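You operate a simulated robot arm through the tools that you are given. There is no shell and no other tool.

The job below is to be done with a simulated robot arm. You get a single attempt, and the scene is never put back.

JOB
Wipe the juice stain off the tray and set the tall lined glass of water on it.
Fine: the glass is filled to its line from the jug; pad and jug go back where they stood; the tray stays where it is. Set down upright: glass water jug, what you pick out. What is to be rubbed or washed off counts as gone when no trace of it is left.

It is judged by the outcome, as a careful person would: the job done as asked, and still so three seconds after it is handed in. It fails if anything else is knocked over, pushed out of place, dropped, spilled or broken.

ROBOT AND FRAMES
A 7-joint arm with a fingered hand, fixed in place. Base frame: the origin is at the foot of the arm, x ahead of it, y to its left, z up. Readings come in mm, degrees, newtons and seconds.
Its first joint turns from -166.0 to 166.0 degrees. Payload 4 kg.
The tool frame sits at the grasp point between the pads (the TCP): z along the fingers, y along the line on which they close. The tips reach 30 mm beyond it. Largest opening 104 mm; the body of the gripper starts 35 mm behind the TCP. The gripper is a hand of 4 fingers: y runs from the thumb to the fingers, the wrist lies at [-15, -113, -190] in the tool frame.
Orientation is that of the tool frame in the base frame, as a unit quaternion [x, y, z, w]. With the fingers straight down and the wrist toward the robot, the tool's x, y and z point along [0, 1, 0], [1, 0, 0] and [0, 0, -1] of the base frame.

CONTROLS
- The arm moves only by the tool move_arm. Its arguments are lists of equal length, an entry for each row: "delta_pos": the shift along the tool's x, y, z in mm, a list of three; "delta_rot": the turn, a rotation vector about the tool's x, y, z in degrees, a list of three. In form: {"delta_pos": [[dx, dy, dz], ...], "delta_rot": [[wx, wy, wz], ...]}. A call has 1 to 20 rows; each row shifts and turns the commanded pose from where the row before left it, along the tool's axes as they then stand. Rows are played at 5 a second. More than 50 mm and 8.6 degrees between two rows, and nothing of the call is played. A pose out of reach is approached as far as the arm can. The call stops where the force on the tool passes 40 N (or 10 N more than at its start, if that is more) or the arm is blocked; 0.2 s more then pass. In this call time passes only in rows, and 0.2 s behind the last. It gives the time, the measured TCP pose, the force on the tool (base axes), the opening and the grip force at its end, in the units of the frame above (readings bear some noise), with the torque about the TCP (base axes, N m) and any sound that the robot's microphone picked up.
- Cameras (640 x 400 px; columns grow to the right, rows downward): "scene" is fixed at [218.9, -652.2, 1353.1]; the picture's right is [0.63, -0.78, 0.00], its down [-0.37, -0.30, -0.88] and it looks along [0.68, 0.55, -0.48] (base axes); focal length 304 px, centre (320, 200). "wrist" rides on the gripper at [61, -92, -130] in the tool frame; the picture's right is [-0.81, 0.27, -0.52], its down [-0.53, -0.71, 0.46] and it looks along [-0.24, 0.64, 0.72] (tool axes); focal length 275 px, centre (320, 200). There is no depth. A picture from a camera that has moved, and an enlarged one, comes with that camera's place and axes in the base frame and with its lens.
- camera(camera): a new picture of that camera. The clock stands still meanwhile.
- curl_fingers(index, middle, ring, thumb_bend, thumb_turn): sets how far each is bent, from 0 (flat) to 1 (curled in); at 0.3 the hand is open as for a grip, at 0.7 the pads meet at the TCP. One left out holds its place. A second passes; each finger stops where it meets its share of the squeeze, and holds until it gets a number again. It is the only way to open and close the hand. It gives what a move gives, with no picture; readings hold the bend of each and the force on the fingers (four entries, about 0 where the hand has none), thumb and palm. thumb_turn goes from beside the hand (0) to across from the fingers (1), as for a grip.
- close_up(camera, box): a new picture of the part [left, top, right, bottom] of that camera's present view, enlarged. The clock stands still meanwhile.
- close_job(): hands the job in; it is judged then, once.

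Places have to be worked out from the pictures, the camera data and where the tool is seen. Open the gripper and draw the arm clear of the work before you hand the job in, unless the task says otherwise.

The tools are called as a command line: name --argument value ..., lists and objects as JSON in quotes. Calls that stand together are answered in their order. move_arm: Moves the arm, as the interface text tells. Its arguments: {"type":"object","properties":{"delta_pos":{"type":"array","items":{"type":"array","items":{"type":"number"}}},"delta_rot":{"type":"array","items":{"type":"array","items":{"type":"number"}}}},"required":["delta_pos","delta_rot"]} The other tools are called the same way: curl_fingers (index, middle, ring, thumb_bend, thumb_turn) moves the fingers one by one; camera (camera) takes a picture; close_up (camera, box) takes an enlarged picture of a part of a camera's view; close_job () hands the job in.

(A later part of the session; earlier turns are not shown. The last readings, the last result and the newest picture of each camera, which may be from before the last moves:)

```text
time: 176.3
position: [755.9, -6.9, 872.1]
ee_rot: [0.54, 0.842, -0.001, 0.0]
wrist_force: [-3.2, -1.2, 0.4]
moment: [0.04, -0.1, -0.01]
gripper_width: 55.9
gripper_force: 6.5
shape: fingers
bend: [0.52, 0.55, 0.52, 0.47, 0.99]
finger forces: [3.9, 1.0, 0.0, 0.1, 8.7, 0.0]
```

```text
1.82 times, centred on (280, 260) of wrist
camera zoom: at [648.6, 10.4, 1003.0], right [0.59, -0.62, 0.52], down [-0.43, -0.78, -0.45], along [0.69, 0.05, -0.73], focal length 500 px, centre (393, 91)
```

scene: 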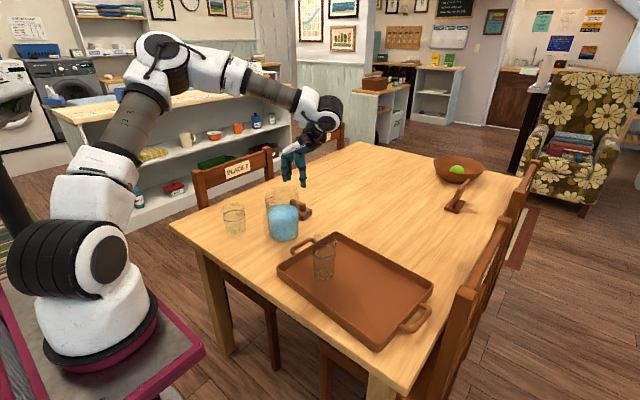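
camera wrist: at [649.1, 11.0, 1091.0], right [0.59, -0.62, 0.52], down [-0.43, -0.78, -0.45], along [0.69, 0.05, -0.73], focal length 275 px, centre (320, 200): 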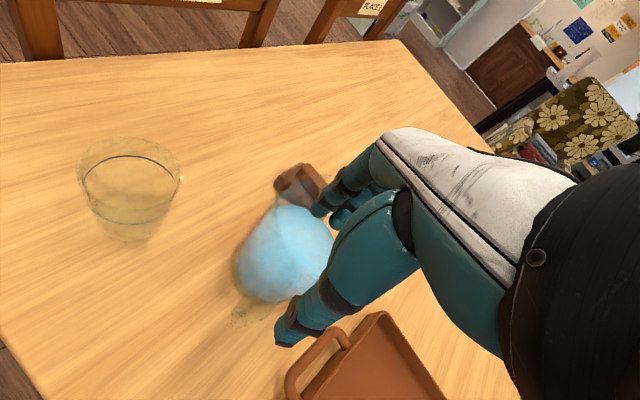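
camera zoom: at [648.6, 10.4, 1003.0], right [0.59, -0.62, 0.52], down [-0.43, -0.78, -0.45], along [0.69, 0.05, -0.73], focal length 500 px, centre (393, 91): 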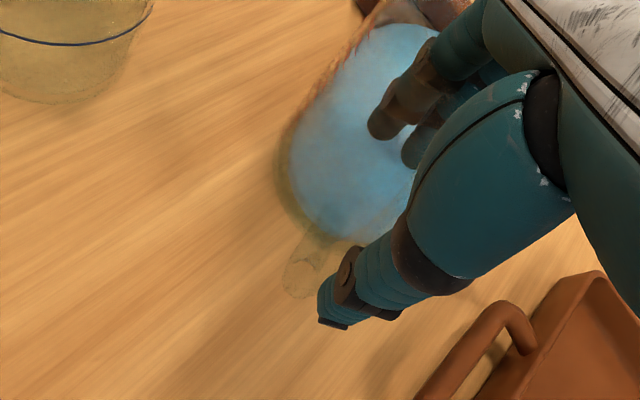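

Contact on both sides, but the thumb sits about 5 mm off the handle bar's centre. I loosen, shift 4 mm sideways, and close again.

curl_fingers --index 0.49 --middle 0.49 --ring 0.45 --thumb_bend 0.41

move_arm --delta_pos '[[2.5, 0, 0], [2.5, 0, 0]]' --delta_rot '[[0, 0, 0], [0, 0, 0]]'

curl_fingers --index 0.56 --middle 0.56 --ring 0.52 --thumb_bend 0.5

close_up --camera "wrist" --box '[180, 150, 380, 370]'

close_up --camera "scene" --box '[250, 180, 300, 240]'

```text
time: 177.3
position: [757.2, -6.4, 872.3]
ee_rot: [0.54, 0.842, 0.0, -0.001]
wrist_force: [0.0, 0.7, 0.0]
moment: [-0.02, -0.01, 0.0]
gripper_width: 64.6
gripper_force: 0.0
shape: fingers
bend: [0.49, 0.49, 0.45, 0.41, 0.99]
finger forces: [0.0, 0.0, 0.0, 0.0, 0.1, 0.0]
```

```text
time: 177.9
position: [755.9, -1.1, 873.2]
ee_rot: [0.54, 0.842, -0.001, 0.0]
wrist_force: [0.6, -2.5, 0.1]
moment: [0.05, 0.03, -0.12]
gripper_width: 64.6
gripper_force: 2.0
shape: fingers
bend: [0.49, 0.49, 0.45, 0.41, 0.99]
finger forces: [2.9, 0.0, 0.0, 0.1, 0.4, 0.1]
```

```text
time: 178.9
position: [755.0, -2.1, 872.1]
ee_rot: [0.539, 0.842, -0.001, 0.0]
wrist_force: [0.6, -2.2, -0.4]
moment: [0.06, 0.01, -0.2]
gripper_width: 57.7
gripper_force: 6.6
shape: fingers
bend: [0.52, 0.55, 0.52, 0.45, 0.99]
finger forces: [5.6, 0.6, 0.0, 0.0, 6.7, 0.0]
```

```text
1.82 times, centred on (280, 260) of wrist
camera zoom: at [647.0, 15.3, 1002.7], right [0.59, -0.62, 0.52], down [-0.43, -0.78, -0.45], along [0.69, 0.05, -0.73], focal length 500 px, centre (393, 91)
```

zoom: 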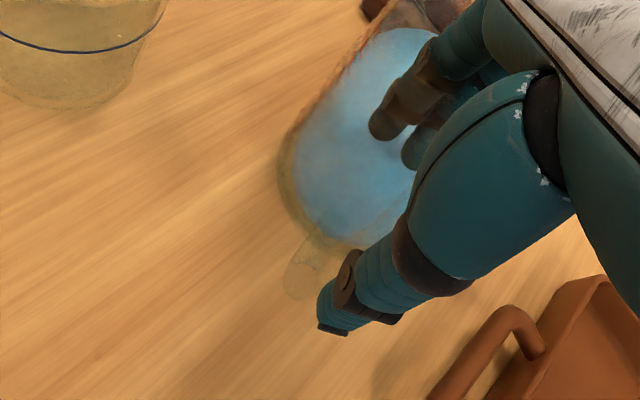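

```text
6.67 times, centred on (275, 210) of scene
camera zoom: at [218.9, -652.2, 1353.1], right [0.63, -0.78, 0.0], down [-0.37, -0.3, -0.88], along [0.68, 0.55, -0.48], focal length 2026 px, centre (620, 133)
```

zoom: 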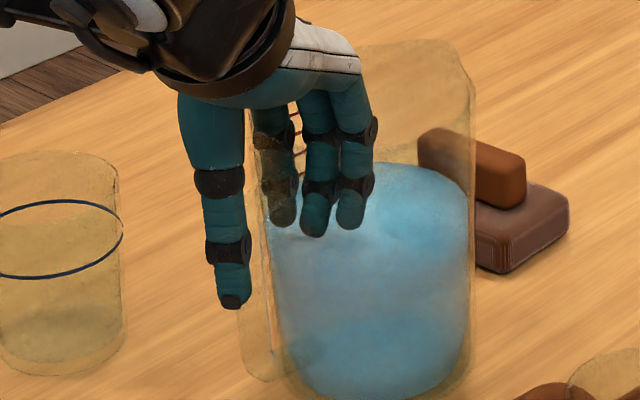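

The handle bar sits right in front of the thumb pad. I squeeze with the proven force levels.

curl_fingers --index 0.66 --middle 0.65 --ring 0.6 --thumb_bend 0.62

close_up --camera "scene" --box '[250, 180, 300, 240]'

close_up --camera "wrist" --box '[180, 150, 380, 370]'

```text
time: 179.9
position: [754.0, -1.4, 873.2]
ee_rot: [0.54, 0.842, 0.0, 0.0]
wrist_force: [-0.7, -2.3, 0.9]
moment: [0.18, -0.25, -0.15]
gripper_width: 54.8
gripper_force: 19.6
shape: fingers
bend: [0.52, 0.58, 0.59, 0.49, 0.99]
finger forces: [11.2, 7.2, 0.6, 0.0, 20.3, 0.1]
```

```text
6.67 times, centred on (275, 210) of scene
camera zoom: at [218.9, -652.2, 1353.1], right [0.63, -0.78, 0.0], down [-0.37, -0.3, -0.88], along [0.68, 0.55, -0.48], focal length 2026 px, centre (620, 133)
```

zoom: 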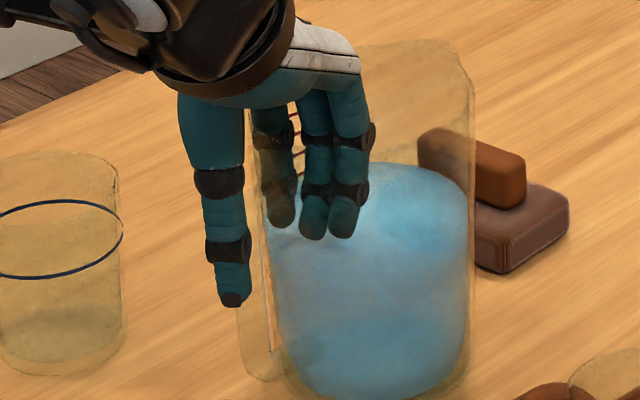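

```text
1.82 times, centred on (280, 260) of wrist
camera zoom: at [647.0, 15.3, 1002.8], right [0.59, -0.62, 0.52], down [-0.43, -0.78, -0.45], along [0.69, 0.05, -0.72], focal length 500 px, centre (393, 91)
```

zoom: 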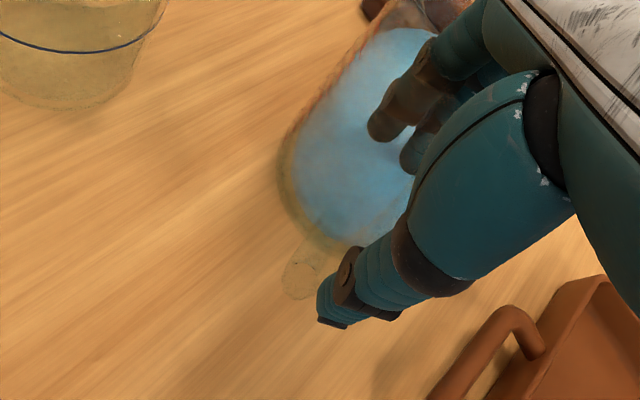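

Grip: index 11, middle 7, thumb 20 N. Test lift of about 12 mm.

move_arm --delta_pos '[[0, 0, -1.5], [0, 0, -1.5], [0, 0, -1.5], [0, 0, -1.5], [0, 0, -2], [0, 0, -2], [0, 0, -2]]' --delta_rot '[[0, 0, 0], [0, 0, 0], [0, 0, 0], [0, 0, 0], [0, 0, 0], [0, 0, 0], [0, 0, 0]]'

close_up --camera "scene" --box '[240, 165, 310, 245]'

close_up --camera "wrist" --box '[180, 150, 380, 370]'

```text
time: 181.5
position: [755.5, 0.2, 883.4]
ee_rot: [0.539, 0.842, -0.001, 0.0]
wrist_force: [0.8, -1.6, -9.9]
moment: [-0.11, 0.45, -0.01]
gripper_width: 53.1
gripper_force: 17.6
shape: fingers
bend: [0.52, 0.59, 0.59, 0.5, 1.0]
finger forces: [11.7, 4.9, 0.6, 0.0, 17.2, 0.0]
```

```text
5.00 times, centred on (275, 205) of scene
camera zoom: at [218.9, -652.2, 1353.1], right [0.63, -0.78, 0.0], down [-0.37, -0.3, -0.88], along [0.68, 0.55, -0.48], focal length 1520 px, centre (545, 175)
```

zoom: 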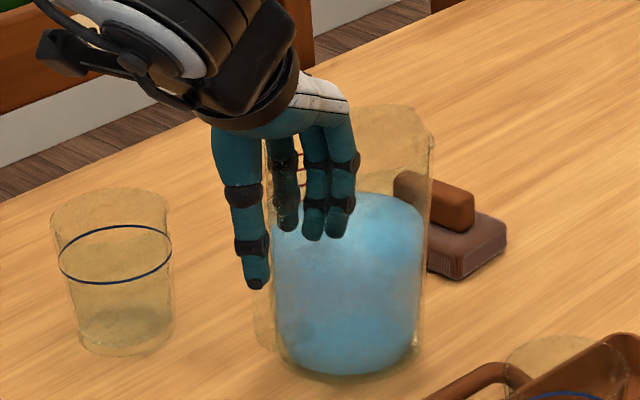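

```text
1.82 times, centred on (280, 260) of wrist
camera zoom: at [646.9, 15.4, 1014.0], right [0.59, -0.62, 0.52], down [-0.43, -0.78, -0.45], along [0.69, 0.05, -0.73], focal length 500 px, centre (393, 91)
```

zoom: 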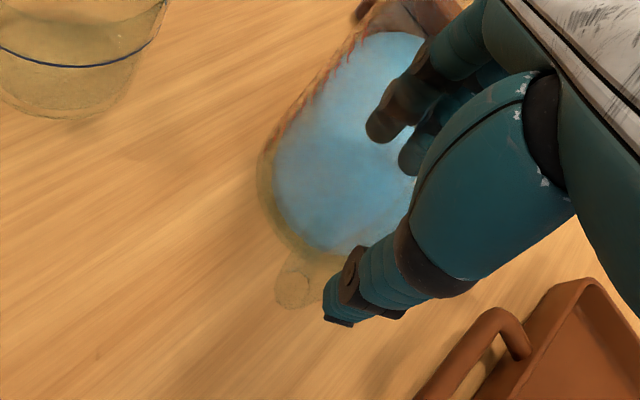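

Most of the weight is carried and the jug stays nearly upright. I lift another 8 mm and wait to check for creep.

move_arm --delta_pos '[[0, 0, -2], [0, 0, -2], [0, 0, -2], [0, 0, -2], [0, 0, 0], [0, 0, 0], [0, 0, 0], [0, 0, 0], [0, 0, 0]]' --delta_rot '[[0, 0, 0], [0, 0, 0], [0, 0, 0], [0, 0, 0], [0, 0, 0], [0, 0, 0], [0, 0, 0], [0, 0, 0], [0, 0, 0]]'

close_up --camera "scene" --box '[240, 165, 310, 245]'

close_up --camera "wrist" --box '[180, 150, 380, 370]'

```text
time: 183.5
position: [756.3, 0.1, 891.1]
ee_rot: [0.54, 0.842, -0.001, -0.001]
wrist_force: [0.1, -0.2, -11.6]
moment: [-0.12, 0.56, 0.0]
gripper_width: 52.3
gripper_force: 17.5
shape: fingers
bend: [0.52, 0.6, 0.59, 0.5, 1.0]
finger forces: [12.4, 4.4, 0.6, 0.0, 17.6, 0.1]
```

```text
5.00 times, centred on (275, 205) of scene
camera zoom: at [218.9, -652.2, 1353.1], right [0.63, -0.78, 0.0], down [-0.37, -0.3, -0.88], along [0.68, 0.55, -0.48], focal length 1520 px, centre (545, 175)
```

zoom: 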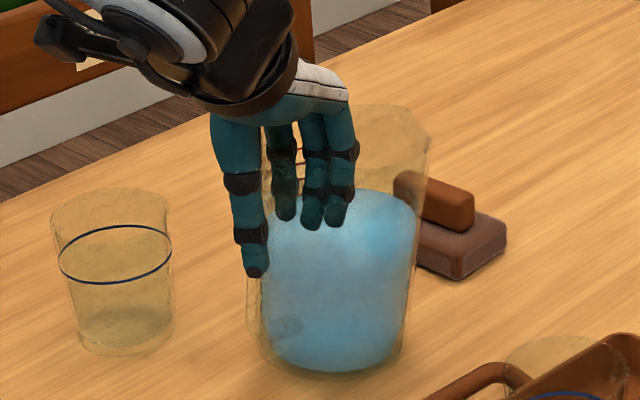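

```text
1.82 times, centred on (280, 260) of wrist
camera zoom: at [647.6, 16.1, 1021.8], right [0.59, -0.62, 0.52], down [-0.43, -0.78, -0.45], along [0.69, 0.05, -0.73], focal length 500 px, centre (393, 91)
```

zoom: 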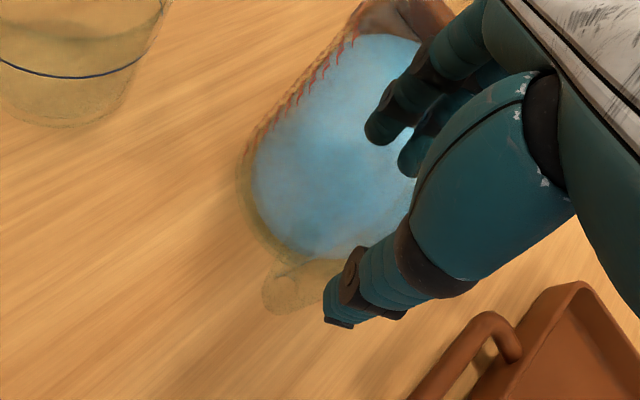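

W-grip holds the full 11.6 N steadily. I add a little more squeeze with index and thumb only, then raise it.

curl_fingers --index 0.7 --middle 0.66 --ring 0.6 --thumb_bend 0.67

move_arm --delta_pos '[[0, 0, -3], [0, 0, -5], [0, 0, -7], [0, 0, -9], [0, 0, -9], [0, 0, -9], [0, 0, -9], [0, 0, -9], [0, 0, -9], [0, 0, -9], [0, 0, -9], [0, 0, -7], [0, 0, -5], [0, 0, -3], [0, 0, 0]]' --delta_rot '[[0, 0, 0], [0, 0, 0], [0, 0, 0], [0, 0, 0], [0, 0, 0], [0, 0, 0], [0, 0, 0], [0, 0, 0], [0, 0, 0], [0, 0, 0], [0, 0, 0], [0, 0, 0], [0, 0, 0], [0, 0, 0], [0, 0, 0]]'

close_up --camera "scene" --box '[230, 130, 320, 245]'

close_up --camera "scene" --box '[0, 0, 100, 390]'

```text
time: 184.5
position: [756.1, -0.7, 892.9]
ee_rot: [0.54, 0.842, -0.001, -0.001]
wrist_force: [-1.6, -0.7, -6.0]
moment: [-0.1, 0.17, -0.02]
gripper_width: 51.6
gripper_force: 21.2
shape: fingers
bend: [0.53, 0.6, 0.59, 0.5, 1.0]
finger forces: [13.4, 6.4, 0.8, 0.0, 21.6, 0.0]
```

```text
time: 187.7
position: [754.4, -0.0, 993.5]
ee_rot: [0.54, 0.842, 0.0, 0.0]
wrist_force: [0.0, -0.9, -10.1]
moment: [-0.2, 0.58, 0.01]
gripper_width: 51.5
gripper_force: 21.1
shape: fingers
bend: [0.52, 0.6, 0.59, 0.5, 1.0]
finger forces: [15.0, 5.3, 1.1, 0.1, 21.1, 0.1]
```

```text
3.48 times, centred on (275, 188) of scene
camera zoom: at [218.9, -652.2, 1353.1], right [0.63, -0.78, 0.0], down [-0.37, -0.3, -0.88], along [0.68, 0.55, -0.48], focal length 1057 px, centre (476, 244)
```

zoom: 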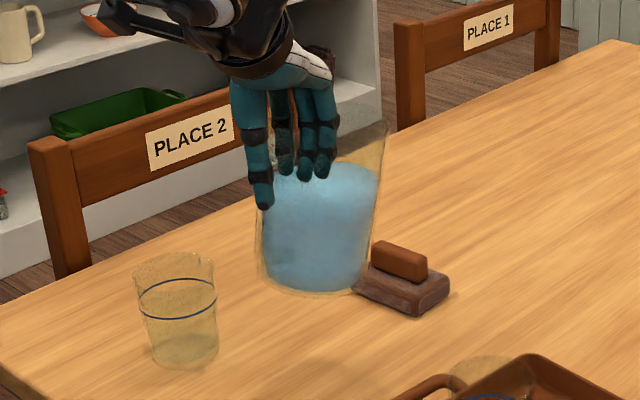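

```text
1.03 times, centred on (50, 195) of scene (not enlarged: the box is as wide or as high as the picture)
camera zoom: at [218.9, -652.2, 1353.1], right [0.63, -0.78, 0.0], down [-0.37, -0.3, -0.88], along [0.68, 0.55, -0.48], focal length 312 px, centre (597, 205)
```

zoom: 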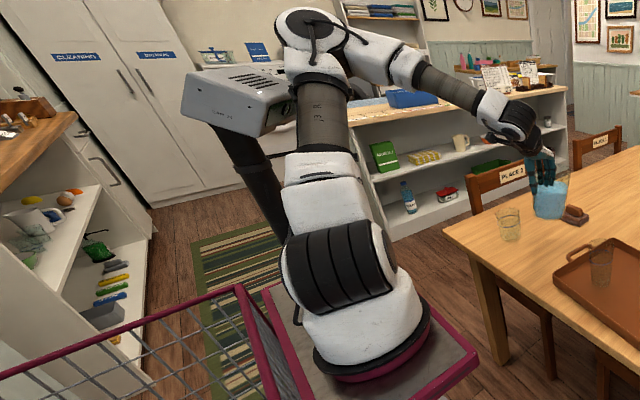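

Held firmly at z 993. The jug hangs about 8° nose-down, so its tilt will be the hand's tilt plus 8°. I raise it to z ≈ 1050 and carry it smoothly toward the tray, turning the hand to yaw -10°.

move_arm --delta_pos '[[0, 0, -4], [0, 0, -8], [0, 0, -9], [0, 0, -9], [0, 0, -9], [0, 0, -9], [0, 0, -6], [0, 0, -3], [0, 0, 0]]' --delta_rot '[[0, 0, 0], [0, 0, 0], [0, 0, 0], [0, 0, 0], [0, 0, 0], [0, 0, 0], [0, 0, 0], [0, 0, 0], [0, 0, 0]]'

move_arm --delta_pos '[[-3.1, -4.7, 0], [-6.4, -9.1, 0], [-6.6, -8.9, 0], [-6.9, -8.6, 0], [-7.1, -8.4, 0], [-7.3, -8.1, 0], [-7.6, -7.9, 0], [-7.8, -7.6, 0], [-8.0, -7.4, 0], [-8.3, -7.1, 0], [-8.5, -6.8, 0], [-8.7, -6.6, 0], [-8.9, -6.3, 0], [-9.1, -6.1, 0], [-9.3, -5.8, 0], [-9.5, -5.6, 0], [-9.8, -5.3, 0], [-10.0, -5.0, 0], [-10.2, -4.7, 0], [-5.1, -2.3, 0]]' --delta_rot '[[0, 0, 1], [0, 0, 1.8], [0, 0, 1.8], [0, 0, 1.8], [0, 0, 1.8], [0, 0, 1.8], [0, 0, 1.8], [0, 0, 1.8], [0, 0, 1.8], [0, 0, 1.8], [0, 0, 1.8], [0, 0, 1.8], [0, 0, 1.8], [0, 0, 1.8], [0, 0, 1.8], [0, 0, 1.8], [0, 0, 1.8], [0, 0, 1.8], [0, 0, 1.8], [0, 0, 1]]'

camera --camera "scene"

camera --camera "wrist"

```text
time: 189.7
position: [755.4, -1.6, 1051.2]
ee_rot: [0.54, 0.842, 0.0, 0.0]
wrist_force: [0.1, -0.2, -11.7]
moment: [-0.18, 0.6, 0.02]
gripper_width: 51.8
gripper_force: 20.8
shape: fingers
bend: [0.52, 0.6, 0.59, 0.5, 1.0]
finger forces: [15.2, 5.2, 0.9, 0.1, 21.1, 0.0]
```

```text
time: 193.9
position: [645.6, -179.7, 1051.5]
ee_rot: [0.764, 0.645, -0.002, -0.001]
wrist_force: [-0.1, -0.3, -12.5]
moment: [0.21, 0.57, 0.02]
gripper_width: 51.3
gripper_force: 21.4
shape: fingers
bend: [0.52, 0.6, 0.59, 0.5, 1.0]
finger forces: [15.2, 5.2, 1.1, 0.1, 21.1, 0.0]
```

```text
taken
```

scene: 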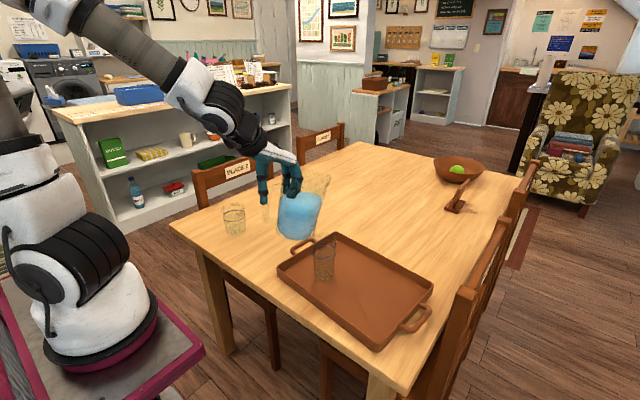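

```text
taken
camera wrist: at [567.0, -104.0, 1181.0], right [0.14, -0.84, 0.52], down [-0.79, -0.41, -0.45], along [0.59, -0.35, -0.73], focal length 275 px, centre (320, 200)
```

wrist: 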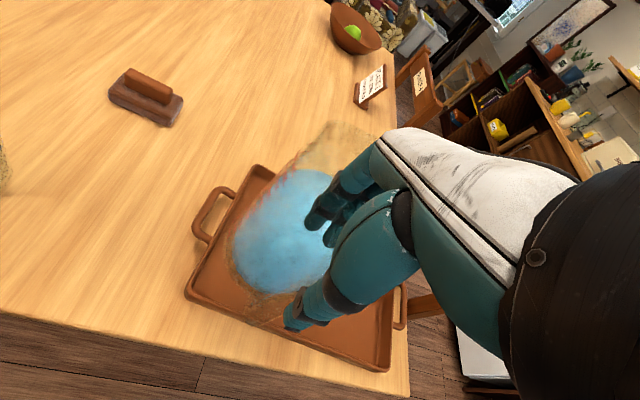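

Arrived exactly at yaw -10° with an unchanged grip. I now tilt the jug by 24° in small steps (still below the pouring point) and look.

move_arm --delta_pos '[[0, 0, 0], [0, 0, 0], [0, 0, 0], [0, 0, 0], [0, 0, 0], [0, 0, 0], [0, 0, 0], [0, 0, 0], [0, 0, 0], [0, 0, 0], [0, 0, 0], [0, 0, 0], [0, 0, 0], [0, 0, 0]]' --delta_rot '[[0.97, 0.26, 0], [1.45, 0.39, 0], [1.93, 0.52, 0], [1.93, 0.52, 0], [1.93, 0.52, 0], [1.93, 0.52, 0], [1.93, 0.52, 0], [1.93, 0.52, 0], [1.93, 0.52, 0], [1.93, 0.52, 0], [1.93, 0.52, 0], [1.93, 0.52, 0], [1.45, 0.39, 0], [0, 0, 0]]'

camera --camera "scene"

close_up --camera "scene" --box '[250, 150, 370, 300]'

camera --camera "wrist"

```text
time: 196.9
position: [645.5, -180.0, 1050.4]
ee_rot: [0.748, 0.63, -0.088, -0.188]
wrist_force: [-0.9, -0.4, -11.3]
moment: [0.03, 0.28, 0.0]
gripper_width: 51.5
gripper_force: 21.3
shape: fingers
bend: [0.52, 0.6, 0.59, 0.51, 1.0]
finger forces: [15.7, 6.4, 1.3, 0.0, 18.5, 0.0]
```

```text
taken
```

scene: 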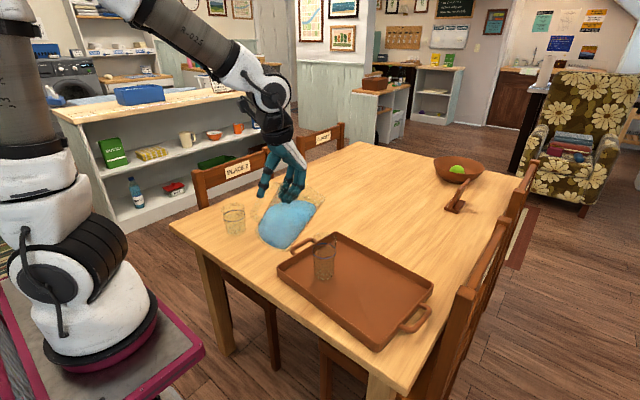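

```text
2.67 times, centred on (310, 225) of scene
camera zoom: at [218.9, -652.2, 1353.1], right [0.63, -0.78, 0.0], down [-0.37, -0.3, -0.88], along [0.68, 0.55, -0.48], focal length 810 px, centre (347, 133)
```

zoom: 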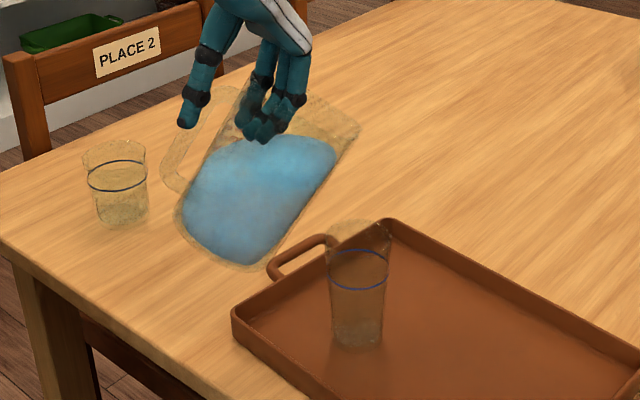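

```text
taken
camera wrist: at [623.0, -130.1, 1212.0], right [0.29, -0.92, 0.28], down [-0.92, -0.35, -0.19], along [0.27, -0.2, -0.94], focal length 275 px, centre (320, 200)
```

wrist: 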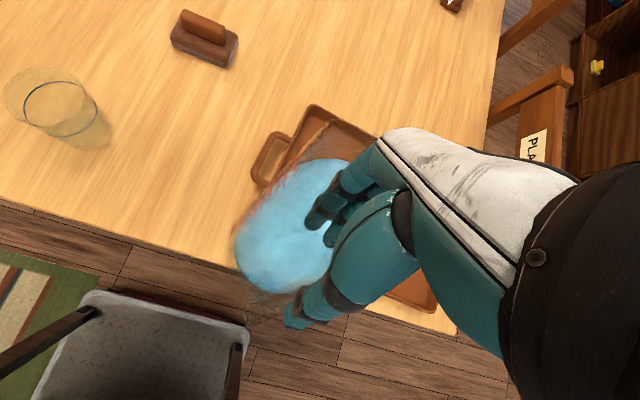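

The grip is steady; the jug is now tilted about 34° with its spout high above the glass. I lower it so the spout comes to about 55 mm above the glass rim, still short of pouring.

move_arm --delta_pos '[[-0.7, 0.5, 3.3], [-1.41, 1.01, 6.5], [-1.41, 1.01, 6.5], [-1.41, 1.01, 6.5], [-1.41, 1.01, 6.5], [-1.41, 1.01, 6.5], [-1.41, 1.01, 6.5], [-1.41, 1.01, 6.5], [-1.41, 1.01, 6.5], [-1.41, 1.01, 6.5], [-0.7, 0.5, 3.2], [0, 0, 0]]' --delta_rot '[[0, 0, 0], [0, 0, 0], [0, 0, 0], [0, 0, 0], [0, 0, 0], [0, 0, 0], [0, 0, 0], [0, 0, 0], [0, 0, 0], [0, 0, 0], [0, 0, 0], [0, 0, 0]]'

close_up --camera "scene" --box '[260, 170, 380, 300]'

camera --camera "wrist"

```text
time: 199.5
position: [627.8, -183.2, 984.9]
ee_rot: [0.747, 0.632, -0.09, -0.188]
wrist_force: [0.3, -0.6, -11.4]
moment: [0.02, 0.26, 0.0]
gripper_width: 51.3
gripper_force: 21.4
shape: fingers
bend: [0.52, 0.6, 0.59, 0.51, 1.0]
finger forces: [15.7, 6.6, 1.2, 0.1, 18.6, 0.0]
```

```text
3.08 times, centred on (320, 235) of scene
camera zoom: at [218.9, -652.2, 1353.1], right [0.63, -0.78, 0.0], down [-0.37, -0.3, -0.88], along [0.68, 0.55, -0.48], focal length 935 px, centre (320, 92)
```

zoom: 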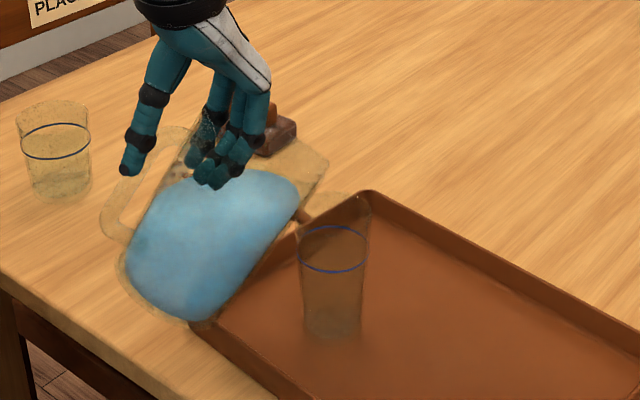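

```text
taken
camera wrist: at [605.6, -134.7, 1146.4], right [0.29, -0.92, 0.28], down [-0.92, -0.35, -0.19], along [0.27, -0.2, -0.94], focal length 275 px, centre (320, 200)
```

wrist: 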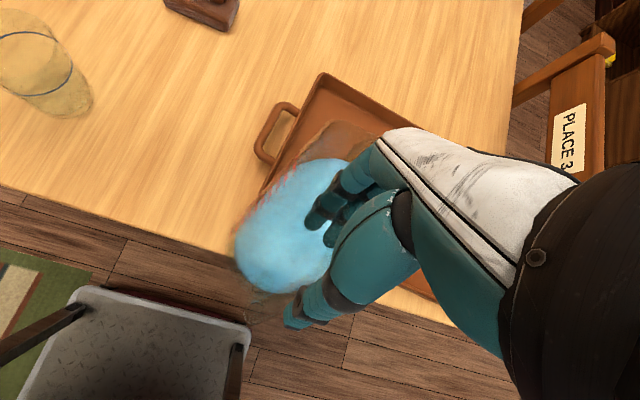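

The spout tip is right over the glass. I tilt on by 8° while shifting so the spout stays over the glass, and look for the first flow.

move_arm --delta_pos '[[-0.59, 2.2, 0.15], [-0.59, 2.2, 0.15], [-0.59, 2.2, 0.15], [-0.59, 2.2, 0.15], [0, 0, 0]]' --delta_rot '[[1.93, 0.52, 0], [1.93, 0.52, 0], [1.93, 0.52, 0], [1.93, 0.52, 0], [0, 0, 0]]'

close_up --camera "scene" --box '[260, 170, 380, 300]'

close_up --camera "wrist" --box '[220, 60, 440, 340]'

```text
time: 200.7
position: [635.9, -185.6, 982.9]
ee_rot: [0.735, 0.619, -0.117, -0.25]
wrist_force: [-0.4, 0.3, -12.2]
moment: [-0.03, 0.14, 0.01]
gripper_width: 51.3
gripper_force: 21.3
shape: fingers
bend: [0.51, 0.6, 0.58, 0.51, 1.0]
finger forces: [16.0, 6.9, 1.5, 0.0, 18.0, 0.0]
```

```text
3.08 times, centred on (320, 235) of scene
camera zoom: at [218.9, -652.2, 1353.1], right [0.63, -0.78, 0.0], down [-0.37, -0.3, -0.88], along [0.68, 0.55, -0.48], focal length 935 px, centre (320, 92)
```

zoom: 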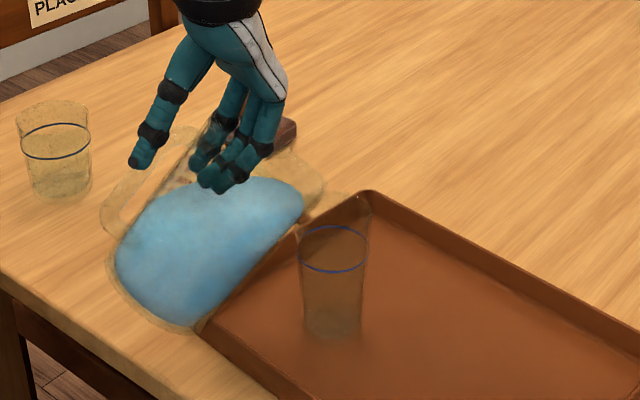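

```text
1.43 times, centred on (330, 200) of wrist
camera zoom: at [633.9, -146.9, 1147.4], right [0.32, -0.93, 0.19], down [-0.94, -0.34, -0.09], along [0.15, -0.14, -0.98], focal length 393 px, centre (306, 200)
```

zoom: 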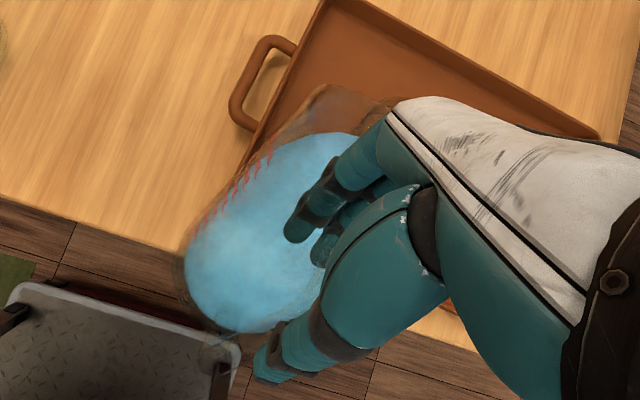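

No flow yet. I zoom in close on the spout and glass to see their alignment and the water's edge.

close_up --camera "scene" --box '[290, 200, 350, 260]'

close_up --camera "wrist" --box '[280, 80, 400, 200]'

```text
6.67 times, centred on (320, 230) of scene
camera zoom: at [218.9, -652.2, 1353.1], right [0.63, -0.78, 0.0], down [-0.37, -0.3, -0.88], along [0.68, 0.55, -0.48], focal length 2026 px, centre (320, 0)
```

zoom: 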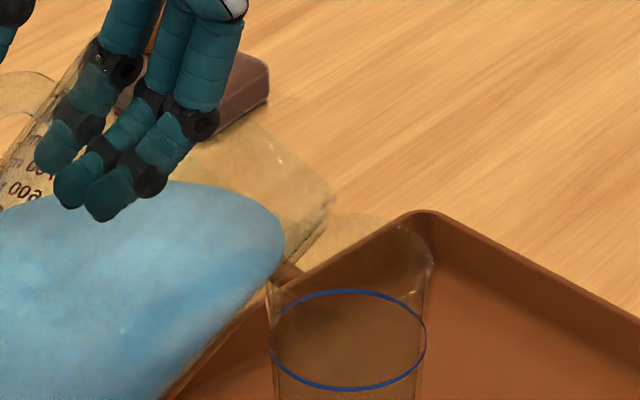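

```text
3.33 times, centred on (340, 140) of wrist
camera zoom: at [633.9, -146.9, 1147.4], right [0.32, -0.93, 0.19], down [-0.94, -0.34, -0.09], along [0.15, -0.14, -0.98], focal length 918 px, centre (253, 400)
```

zoom: 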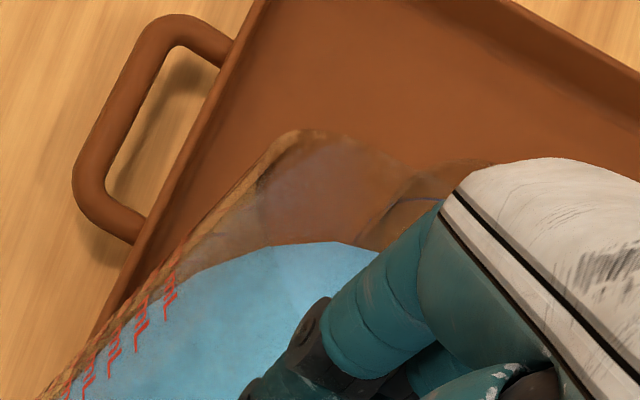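

Geometry agrees: spout tip about 27 mm above the rim and near the glass centre, slightly to one side. I correct sideways by 5 mm and tilt 4° more, keeping the spout in place.

move_arm --delta_pos '[[-2.3, -0.95, -4.0], [-2.3, -0.95, -4.0], [0, 0, 0]]' --delta_rot '[[1.93, 0.52, 0], [1.93, 0.52, 0], [0, 0, 0]]'

close_up --camera "scene" --box '[280, 200, 350, 280]'

close_up --camera "wrist" --box '[260, 60, 400, 220]'

```text
time: 201.5
position: [636.7, -193.0, 990.7]
ee_rot: [0.727, 0.614, -0.132, -0.279]
wrist_force: [0.1, -0.3, -11.4]
moment: [-0.04, 0.03, -0.01]
gripper_width: 51.2
gripper_force: 22.2
shape: fingers
bend: [0.51, 0.59, 0.58, 0.51, 1.0]
finger forces: [16.3, 7.0, 1.5, 0.0, 18.0, 0.0]
```

```text
5.00 times, centred on (315, 240) of scene
camera zoom: at [218.9, -652.2, 1353.1], right [0.63, -0.78, 0.0], down [-0.37, -0.3, -0.88], along [0.68, 0.55, -0.48], focal length 1520 px, centre (345, 0)
```

zoom: 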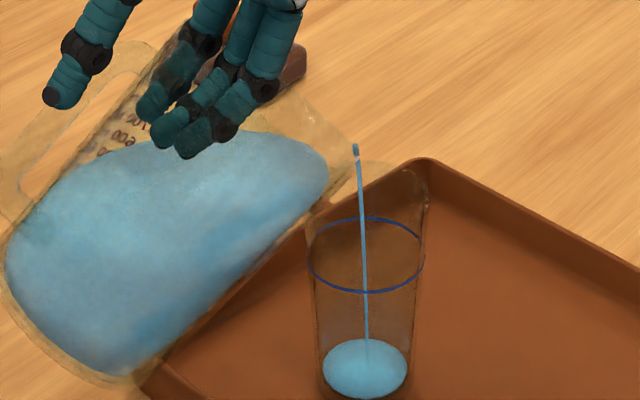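

```text
2.50 times, centred on (330, 140) of wrist
camera zoom: at [645.7, -157.9, 1156.1], right [0.33, -0.93, 0.14], down [-0.94, -0.34, -0.04], along [0.09, -0.12, -0.99], focal length 688 px, centre (295, 350)
```

zoom: 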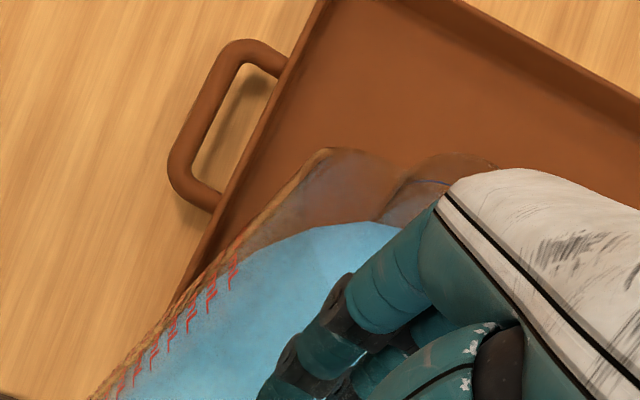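

Water is flowing in a thin stream straight into the glass. I hold here for a second and watch.

move_arm --delta_pos '[[0, 0, 0], [0, 0, 0], [0, 0, 0], [0, 0, 0]]' --delta_rot '[[0, 0, 0], [0, 0, 0], [0, 0, 0], [0, 0, 0]]'

close_up --camera "scene" --box '[280, 200, 350, 280]'

```text
time: 202.5
position: [636.9, -192.3, 990.0]
ee_rot: [0.727, 0.613, -0.131, -0.279]
wrist_force: [-0.4, -0.4, -11.4]
moment: [-0.03, 0.03, -0.01]
gripper_width: 51.4
gripper_force: 20.9
shape: fingers
bend: [0.51, 0.59, 0.58, 0.51, 1.0]
finger forces: [16.3, 6.9, 1.7, 0.0, 18.0, 0.1]
```

```text
5.00 times, centred on (315, 240) of scene
camera zoom: at [218.9, -652.2, 1353.1], right [0.63, -0.78, 0.0], down [-0.37, -0.3, -0.88], along [0.68, 0.55, -0.48], focal length 1520 px, centre (345, 0)
```

zoom: 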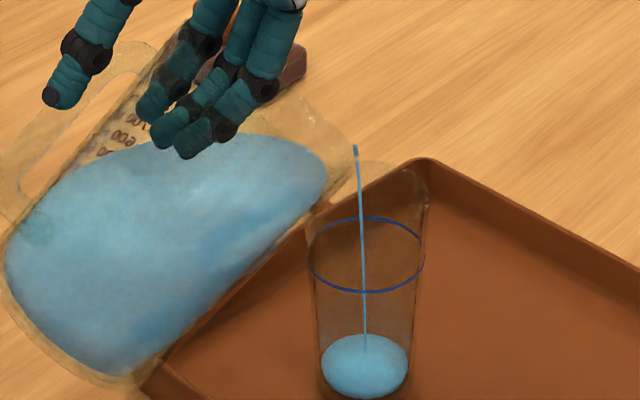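

The stream is thin and well aimed. I keep waiting two seconds and check the level again.

move_arm --delta_pos '[[0, 0, 0], [0, 0, 0], [0, 0, 0], [0, 0, 0], [0, 0, 0], [0, 0, 0], [0, 0, 0], [0, 0, 0], [0, 0, 0], [0, 0, 0]]' --delta_rot '[[0, 0, 0], [0, 0, 0], [0, 0, 0], [0, 0, 0], [0, 0, 0], [0, 0, 0], [0, 0, 0], [0, 0, 0], [0, 0, 0], [0, 0, 0]]'

close_up --camera "scene" --box '[280, 200, 350, 280]'

```text
time: 204.7
position: [637.2, -192.6, 989.2]
ee_rot: [0.727, 0.614, -0.132, -0.279]
wrist_force: [0.7, 0.6, -11.8]
moment: [-0.07, 0.07, 0.03]
gripper_width: 51.3
gripper_force: 21.5
shape: fingers
bend: [0.51, 0.59, 0.58, 0.51, 1.0]
finger forces: [16.2, 7.0, 1.6, 0.0, 18.0, 0.0]
```

```text
5.00 times, centred on (315, 240) of scene
camera zoom: at [218.9, -652.2, 1353.1], right [0.63, -0.78, 0.0], down [-0.37, -0.3, -0.88], along [0.68, 0.55, -0.48], focal length 1520 px, centre (345, 0)
```

zoom: 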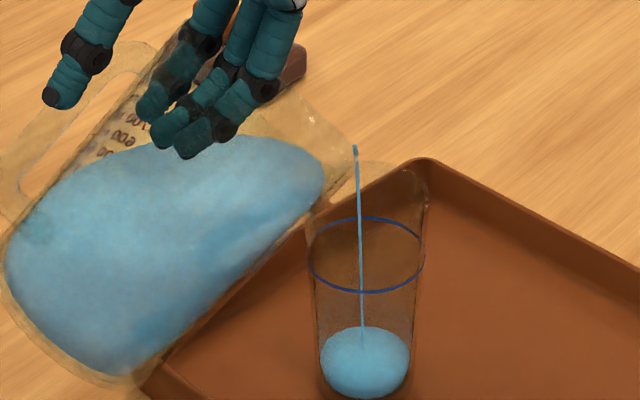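

Flow is slowing as the jug's level drops. I tilt 2° more with the spout held in place, wait a second, and look.

move_arm --delta_pos '[[0, -0.1, -2.5], [0, -0.1, -2.5], [0, 0, 0], [0, 0, 0], [0, 0, 0]]' --delta_rot '[[0.97, 0.26, 0], [0.97, 0.26, 0], [0, 0, 0], [0, 0, 0], [0, 0, 0]]'

close_up --camera "scene" --box '[280, 200, 350, 280]'

```text
time: 205.9
position: [639.1, -194.1, 994.6]
ee_rot: [0.722, 0.61, -0.139, -0.295]
wrist_force: [-0.5, 0.4, -12.2]
moment: [-0.05, 0.0, -0.01]
gripper_width: 51.2
gripper_force: 21.3
shape: fingers
bend: [0.51, 0.59, 0.58, 0.51, 1.0]
finger forces: [16.4, 7.1, 1.7, 0.1, 18.0, 0.0]
```

```text
5.00 times, centred on (315, 240) of scene
camera zoom: at [218.9, -652.2, 1353.1], right [0.63, -0.78, 0.0], down [-0.37, -0.3, -0.88], along [0.68, 0.55, -0.48], focal length 1520 px, centre (345, 0)
```

zoom: 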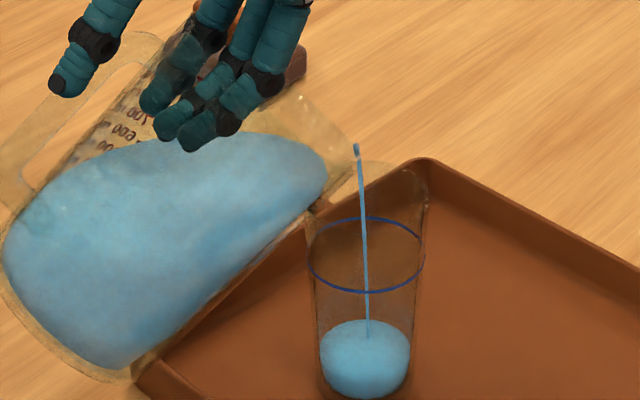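

About 30 % of the height to the line. I tilt 2° more and wait.

move_arm --delta_pos '[[0, -0.1, -2.5], [0, -0.1, -2.5], [0, 0, 0], [0, 0, 0], [0, 0, 0], [0, 0, 0], [0, 0, 0]]' --delta_rot '[[0.97, 0.26, 0], [0.97, 0.26, 0], [0, 0, 0], [0, 0, 0], [0, 0, 0], [0, 0, 0], [0, 0, 0]]'

close_up --camera "scene" --box '[280, 200, 350, 280]'

```text
time: 207.5
position: [642.6, -194.7, 997.2]
ee_rot: [0.719, 0.605, -0.145, -0.309]
wrist_force: [1.1, 0.4, -11.2]
moment: [-0.05, 0.01, 0.01]
gripper_width: 51.3
gripper_force: 21.6
shape: fingers
bend: [0.51, 0.59, 0.58, 0.51, 1.0]
finger forces: [16.2, 7.2, 1.6, 0.0, 17.9, 0.0]
```

```text
5.00 times, centred on (315, 240) of scene
camera zoom: at [218.9, -652.2, 1353.1], right [0.63, -0.78, 0.0], down [-0.37, -0.3, -0.88], along [0.68, 0.55, -0.48], focal length 1520 px, centre (345, 0)
```

zoom: 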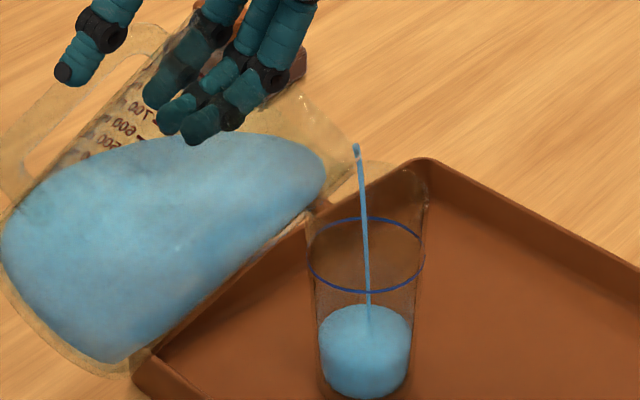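

About 43 %. Another 2° with a wait.

move_arm --delta_pos '[[0, -0.1, -2.5], [0, -0.1, -2.5], [0, 0, 0], [0, 0, 0], [0, 0, 0], [0, 0, 0], [0, 0, 0]]' --delta_rot '[[0.97, 0.26, 0], [0.97, 0.26, 0], [0, 0, 0], [0, 0, 0], [0, 0, 0], [0, 0, 0], [0, 0, 0]]'

close_up --camera "scene" --box '[280, 200, 350, 280]'

```text
time: 209.1
position: [644.9, -196.6, 1000.6]
ee_rot: [0.713, 0.602, -0.153, -0.324]
wrist_force: [-0.5, 0.0, -10.1]
moment: [-0.13, -0.01, 0.02]
gripper_width: 51.1
gripper_force: 21.7
shape: fingers
bend: [0.51, 0.59, 0.58, 0.51, 1.0]
finger forces: [16.3, 7.2, 1.7, 0.0, 18.0, 0.0]
```

```text
5.00 times, centred on (315, 240) of scene
camera zoom: at [218.9, -652.2, 1353.1], right [0.63, -0.78, 0.0], down [-0.37, -0.3, -0.88], along [0.68, 0.55, -0.48], focal length 1520 px, centre (345, 0)
```

zoom: 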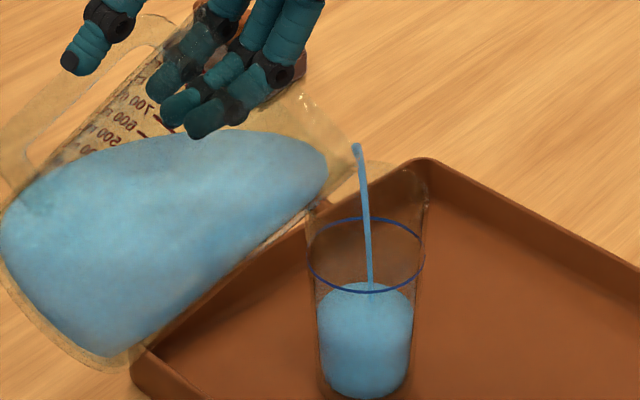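

About 59 %. I hold the tilt and wait one second.

move_arm --delta_pos '[[0, 0, 0], [0, 0, 0], [0, 0, 0], [0, 0, 0]]' --delta_rot '[[0, 0, 0], [0, 0, 0], [0, 0, 0], [0, 0, 0]]'

close_up --camera "scene" --box '[295, 220, 345, 280]'

```text
time: 210.1
position: [645.6, -196.1, 1000.3]
ee_rot: [0.713, 0.602, -0.153, -0.325]
wrist_force: [-1.0, 0.0, -9.7]
moment: [-0.12, -0.02, 0.01]
gripper_width: 51.3
gripper_force: 20.8
shape: fingers
bend: [0.51, 0.59, 0.58, 0.51, 1.0]
finger forces: [16.2, 7.1, 1.7, 0.0, 18.0, 0.1]
```

```text
6.67 times, centred on (320, 250) of scene
camera zoom: at [218.9, -652.2, 1353.1], right [0.63, -0.78, 0.0], down [-0.37, -0.3, -0.88], along [0.68, 0.55, -0.48], focal length 2026 px, centre (320, -133)
```

zoom: 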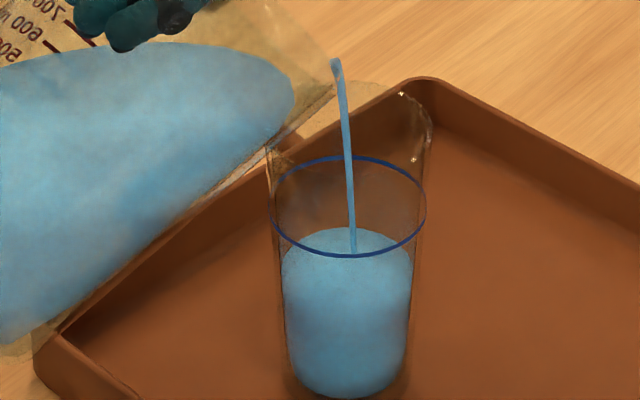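

The level is about 30 mm below the line, rising roughly 7 mm per second. I wait another 1.6 s.

move_arm --delta_pos '[[0, 0, 0], [0, 0, 0], [0, 0, 0], [0, 0, 0], [0, 0, 0], [0, 0, 0], [0, 0, 0]]' --delta_rot '[[0, 0, 0], [0, 0, 0], [0, 0, 0], [0, 0, 0], [0, 0, 0], [0, 0, 0], [0, 0, 0]]'

close_up --camera "scene" --box '[295, 220, 345, 280]'

```text
time: 211.7
position: [645.1, -196.9, 1000.1]
ee_rot: [0.713, 0.602, -0.153, -0.325]
wrist_force: [1.1, 0.2, -10.2]
moment: [-0.13, -0.06, 0.03]
gripper_width: 51.1
gripper_force: 21.1
shape: fingers
bend: [0.51, 0.59, 0.58, 0.51, 1.0]
finger forces: [16.2, 7.2, 1.7, 0.1, 18.0, 0.0]
```

```text
6.67 times, centred on (320, 250) of scene
camera zoom: at [218.9, -652.2, 1353.1], right [0.63, -0.78, 0.0], down [-0.37, -0.3, -0.88], along [0.68, 0.55, -0.48], focal length 2026 px, centre (320, -133)
```

zoom: 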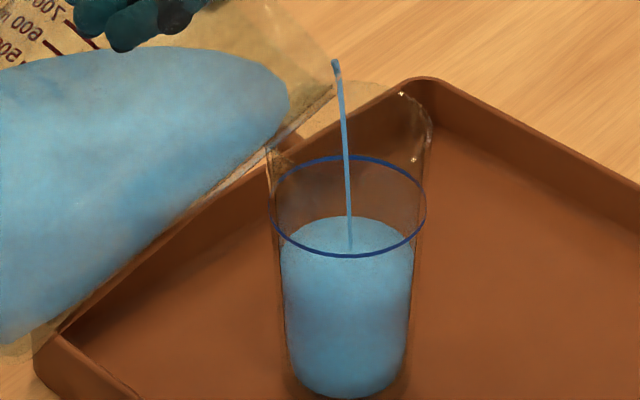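

Flow is easing; about 25 mm remain. I tilt 1.5° more and wait.

move_arm --delta_pos '[[0, -0.1, -1.9], [0, -0.1, -1.9], [0, 0, 0], [0, 0, 0], [0, 0, 0], [0, 0, 0], [0, 0, 0]]' --delta_rot '[[0.72, 0.19, 0], [0.72, 0.19, 0], [0, 0, 0], [0, 0, 0], [0, 0, 0], [0, 0, 0], [0, 0, 0]]'

close_up --camera "scene" --box '[295, 220, 345, 280]'

```text
time: 213.3
position: [647.6, -197.3, 1004.2]
ee_rot: [0.71, 0.599, -0.157, -0.336]
wrist_force: [0.3, -0.4, -10.3]
moment: [-0.08, -0.09, 0.0]
gripper_width: 51.2
gripper_force: 21.2
shape: fingers
bend: [0.51, 0.59, 0.58, 0.51, 1.0]
finger forces: [16.1, 7.3, 1.6, 0.0, 17.9, 0.0]
```

```text
6.67 times, centred on (320, 250) of scene
camera zoom: at [218.9, -652.2, 1353.1], right [0.63, -0.78, 0.0], down [-0.37, -0.3, -0.88], along [0.68, 0.55, -0.48], focal length 2026 px, centre (320, -133)
```

zoom: 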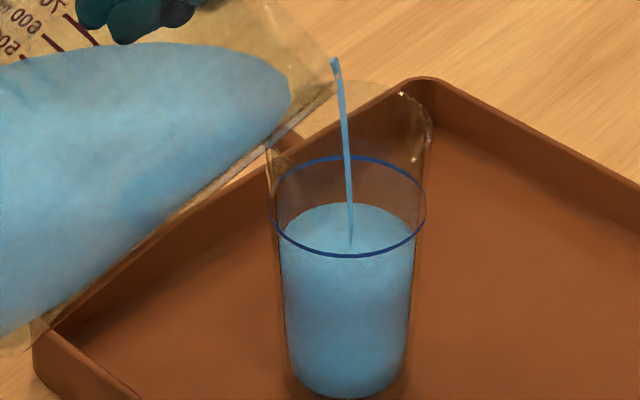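

Remaining about 19 mm. I wait another 1.6 s.

move_arm --delta_pos '[[0, 0, 0], [0, 0, 0], [0, 0, 0], [0, 0, 0], [0, 0, 0], [0, 0, 0], [0, 0, 0]]' --delta_rot '[[0, 0, 0], [0, 0, 0], [0, 0, 0], [0, 0, 0], [0, 0, 0], [0, 0, 0], [0, 0, 0]]'

close_up --camera "scene" --box '[295, 220, 345, 280]'

```text
time: 214.9
position: [648.4, -198.6, 1003.5]
ee_rot: [0.71, 0.599, -0.158, -0.335]
wrist_force: [0.1, 0.3, -9.4]
moment: [-0.11, -0.03, 0.02]
gripper_width: 51.2
gripper_force: 21.8
shape: fingers
bend: [0.51, 0.59, 0.58, 0.51, 1.0]
finger forces: [16.1, 7.2, 1.7, 0.0, 18.0, 0.0]
```

```text
6.67 times, centred on (320, 250) of scene
camera zoom: at [218.9, -652.2, 1353.1], right [0.63, -0.78, 0.0], down [-0.37, -0.3, -0.88], along [0.68, 0.55, -0.48], focal length 2026 px, centre (320, -133)
```

zoom: 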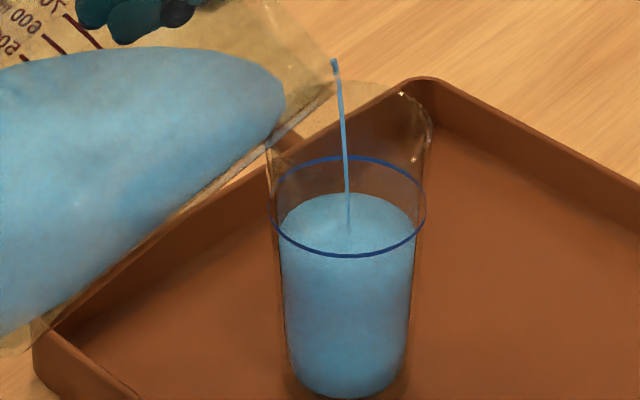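

Remaining about 15 mm. Tilt 1.5° more and wait.

move_arm --delta_pos '[[0, -0.1, -1.9], [0, -0.1, -1.9], [0, 0, 0], [0, 0, 0], [0, 0, 0], [0, 0, 0], [0, 0, 0]]' --delta_rot '[[0.72, 0.19, 0], [0.72, 0.19, 0], [0, 0, 0], [0, 0, 0], [0, 0, 0], [0, 0, 0], [0, 0, 0]]'

close_up --camera "scene" --box '[295, 220, 345, 280]'

```text
time: 216.5
position: [648.6, -198.4, 1006.1]
ee_rot: [0.706, 0.596, -0.163, -0.346]
wrist_force: [0.1, -0.5, -10.5]
moment: [-0.09, -0.12, -0.01]
gripper_width: 51.7
gripper_force: 21.8
shape: fingers
bend: [0.51, 0.59, 0.58, 0.51, 1.0]
finger forces: [16.1, 7.2, 1.6, 0.0, 18.0, 0.1]
```

```text
6.67 times, centred on (320, 250) of scene
camera zoom: at [218.9, -652.2, 1353.1], right [0.63, -0.78, 0.0], down [-0.37, -0.3, -0.88], along [0.68, 0.55, -0.48], focal length 2026 px, centre (320, -133)
```

zoom: 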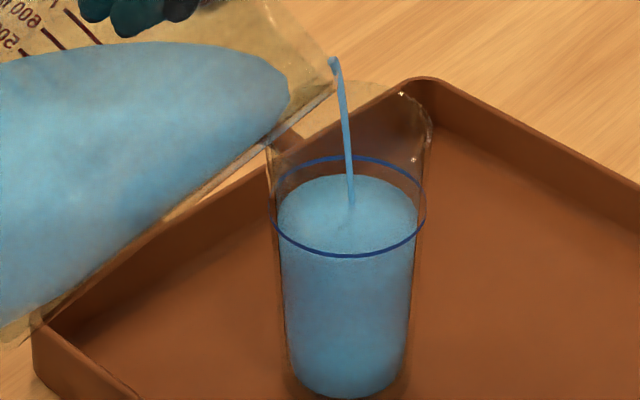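

Only about 7 mm remain. I tilt back 3° now to stop the flow and check the level at rest.

move_arm --delta_pos '[[0, 0, 0], [0, 0.15, 3.7], [0, 0.15, 3.7], [0, 0, 0], [0, 0, 0]]' --delta_rot '[[0, 0, 0], [-1.45, -0.39, 0], [-1.45, -0.39, 0], [0, 0, 0], [0, 0, 0]]'

close_up --camera "scene" --box '[295, 220, 345, 280]'

```text
time: 217.7
position: [644.9, -196.8, 1001.0]
ee_rot: [0.713, 0.602, -0.152, -0.325]
wrist_force: [-0.4, 0.2, -10.4]
moment: [-0.08, -0.04, 0.01]
gripper_width: 51.0
gripper_force: 21.4
shape: fingers
bend: [0.51, 0.59, 0.58, 0.51, 1.0]
finger forces: [16.0, 7.2, 1.7, 0.1, 18.0, 0.1]
```

```text
6.67 times, centred on (320, 250) of scene
camera zoom: at [218.9, -652.2, 1353.1], right [0.63, -0.78, 0.0], down [-0.37, -0.3, -0.88], along [0.68, 0.55, -0.48], focal length 2026 px, centre (320, -133)
```

zoom: 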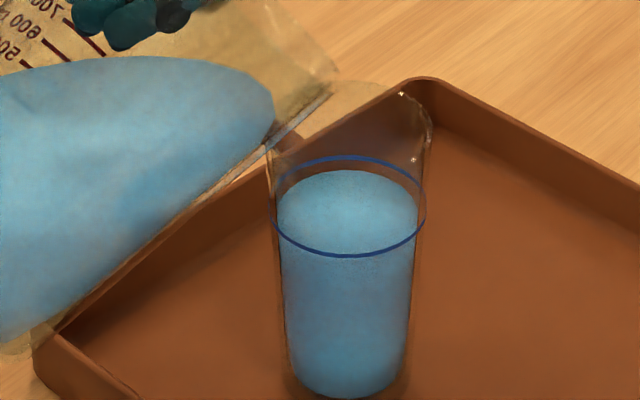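

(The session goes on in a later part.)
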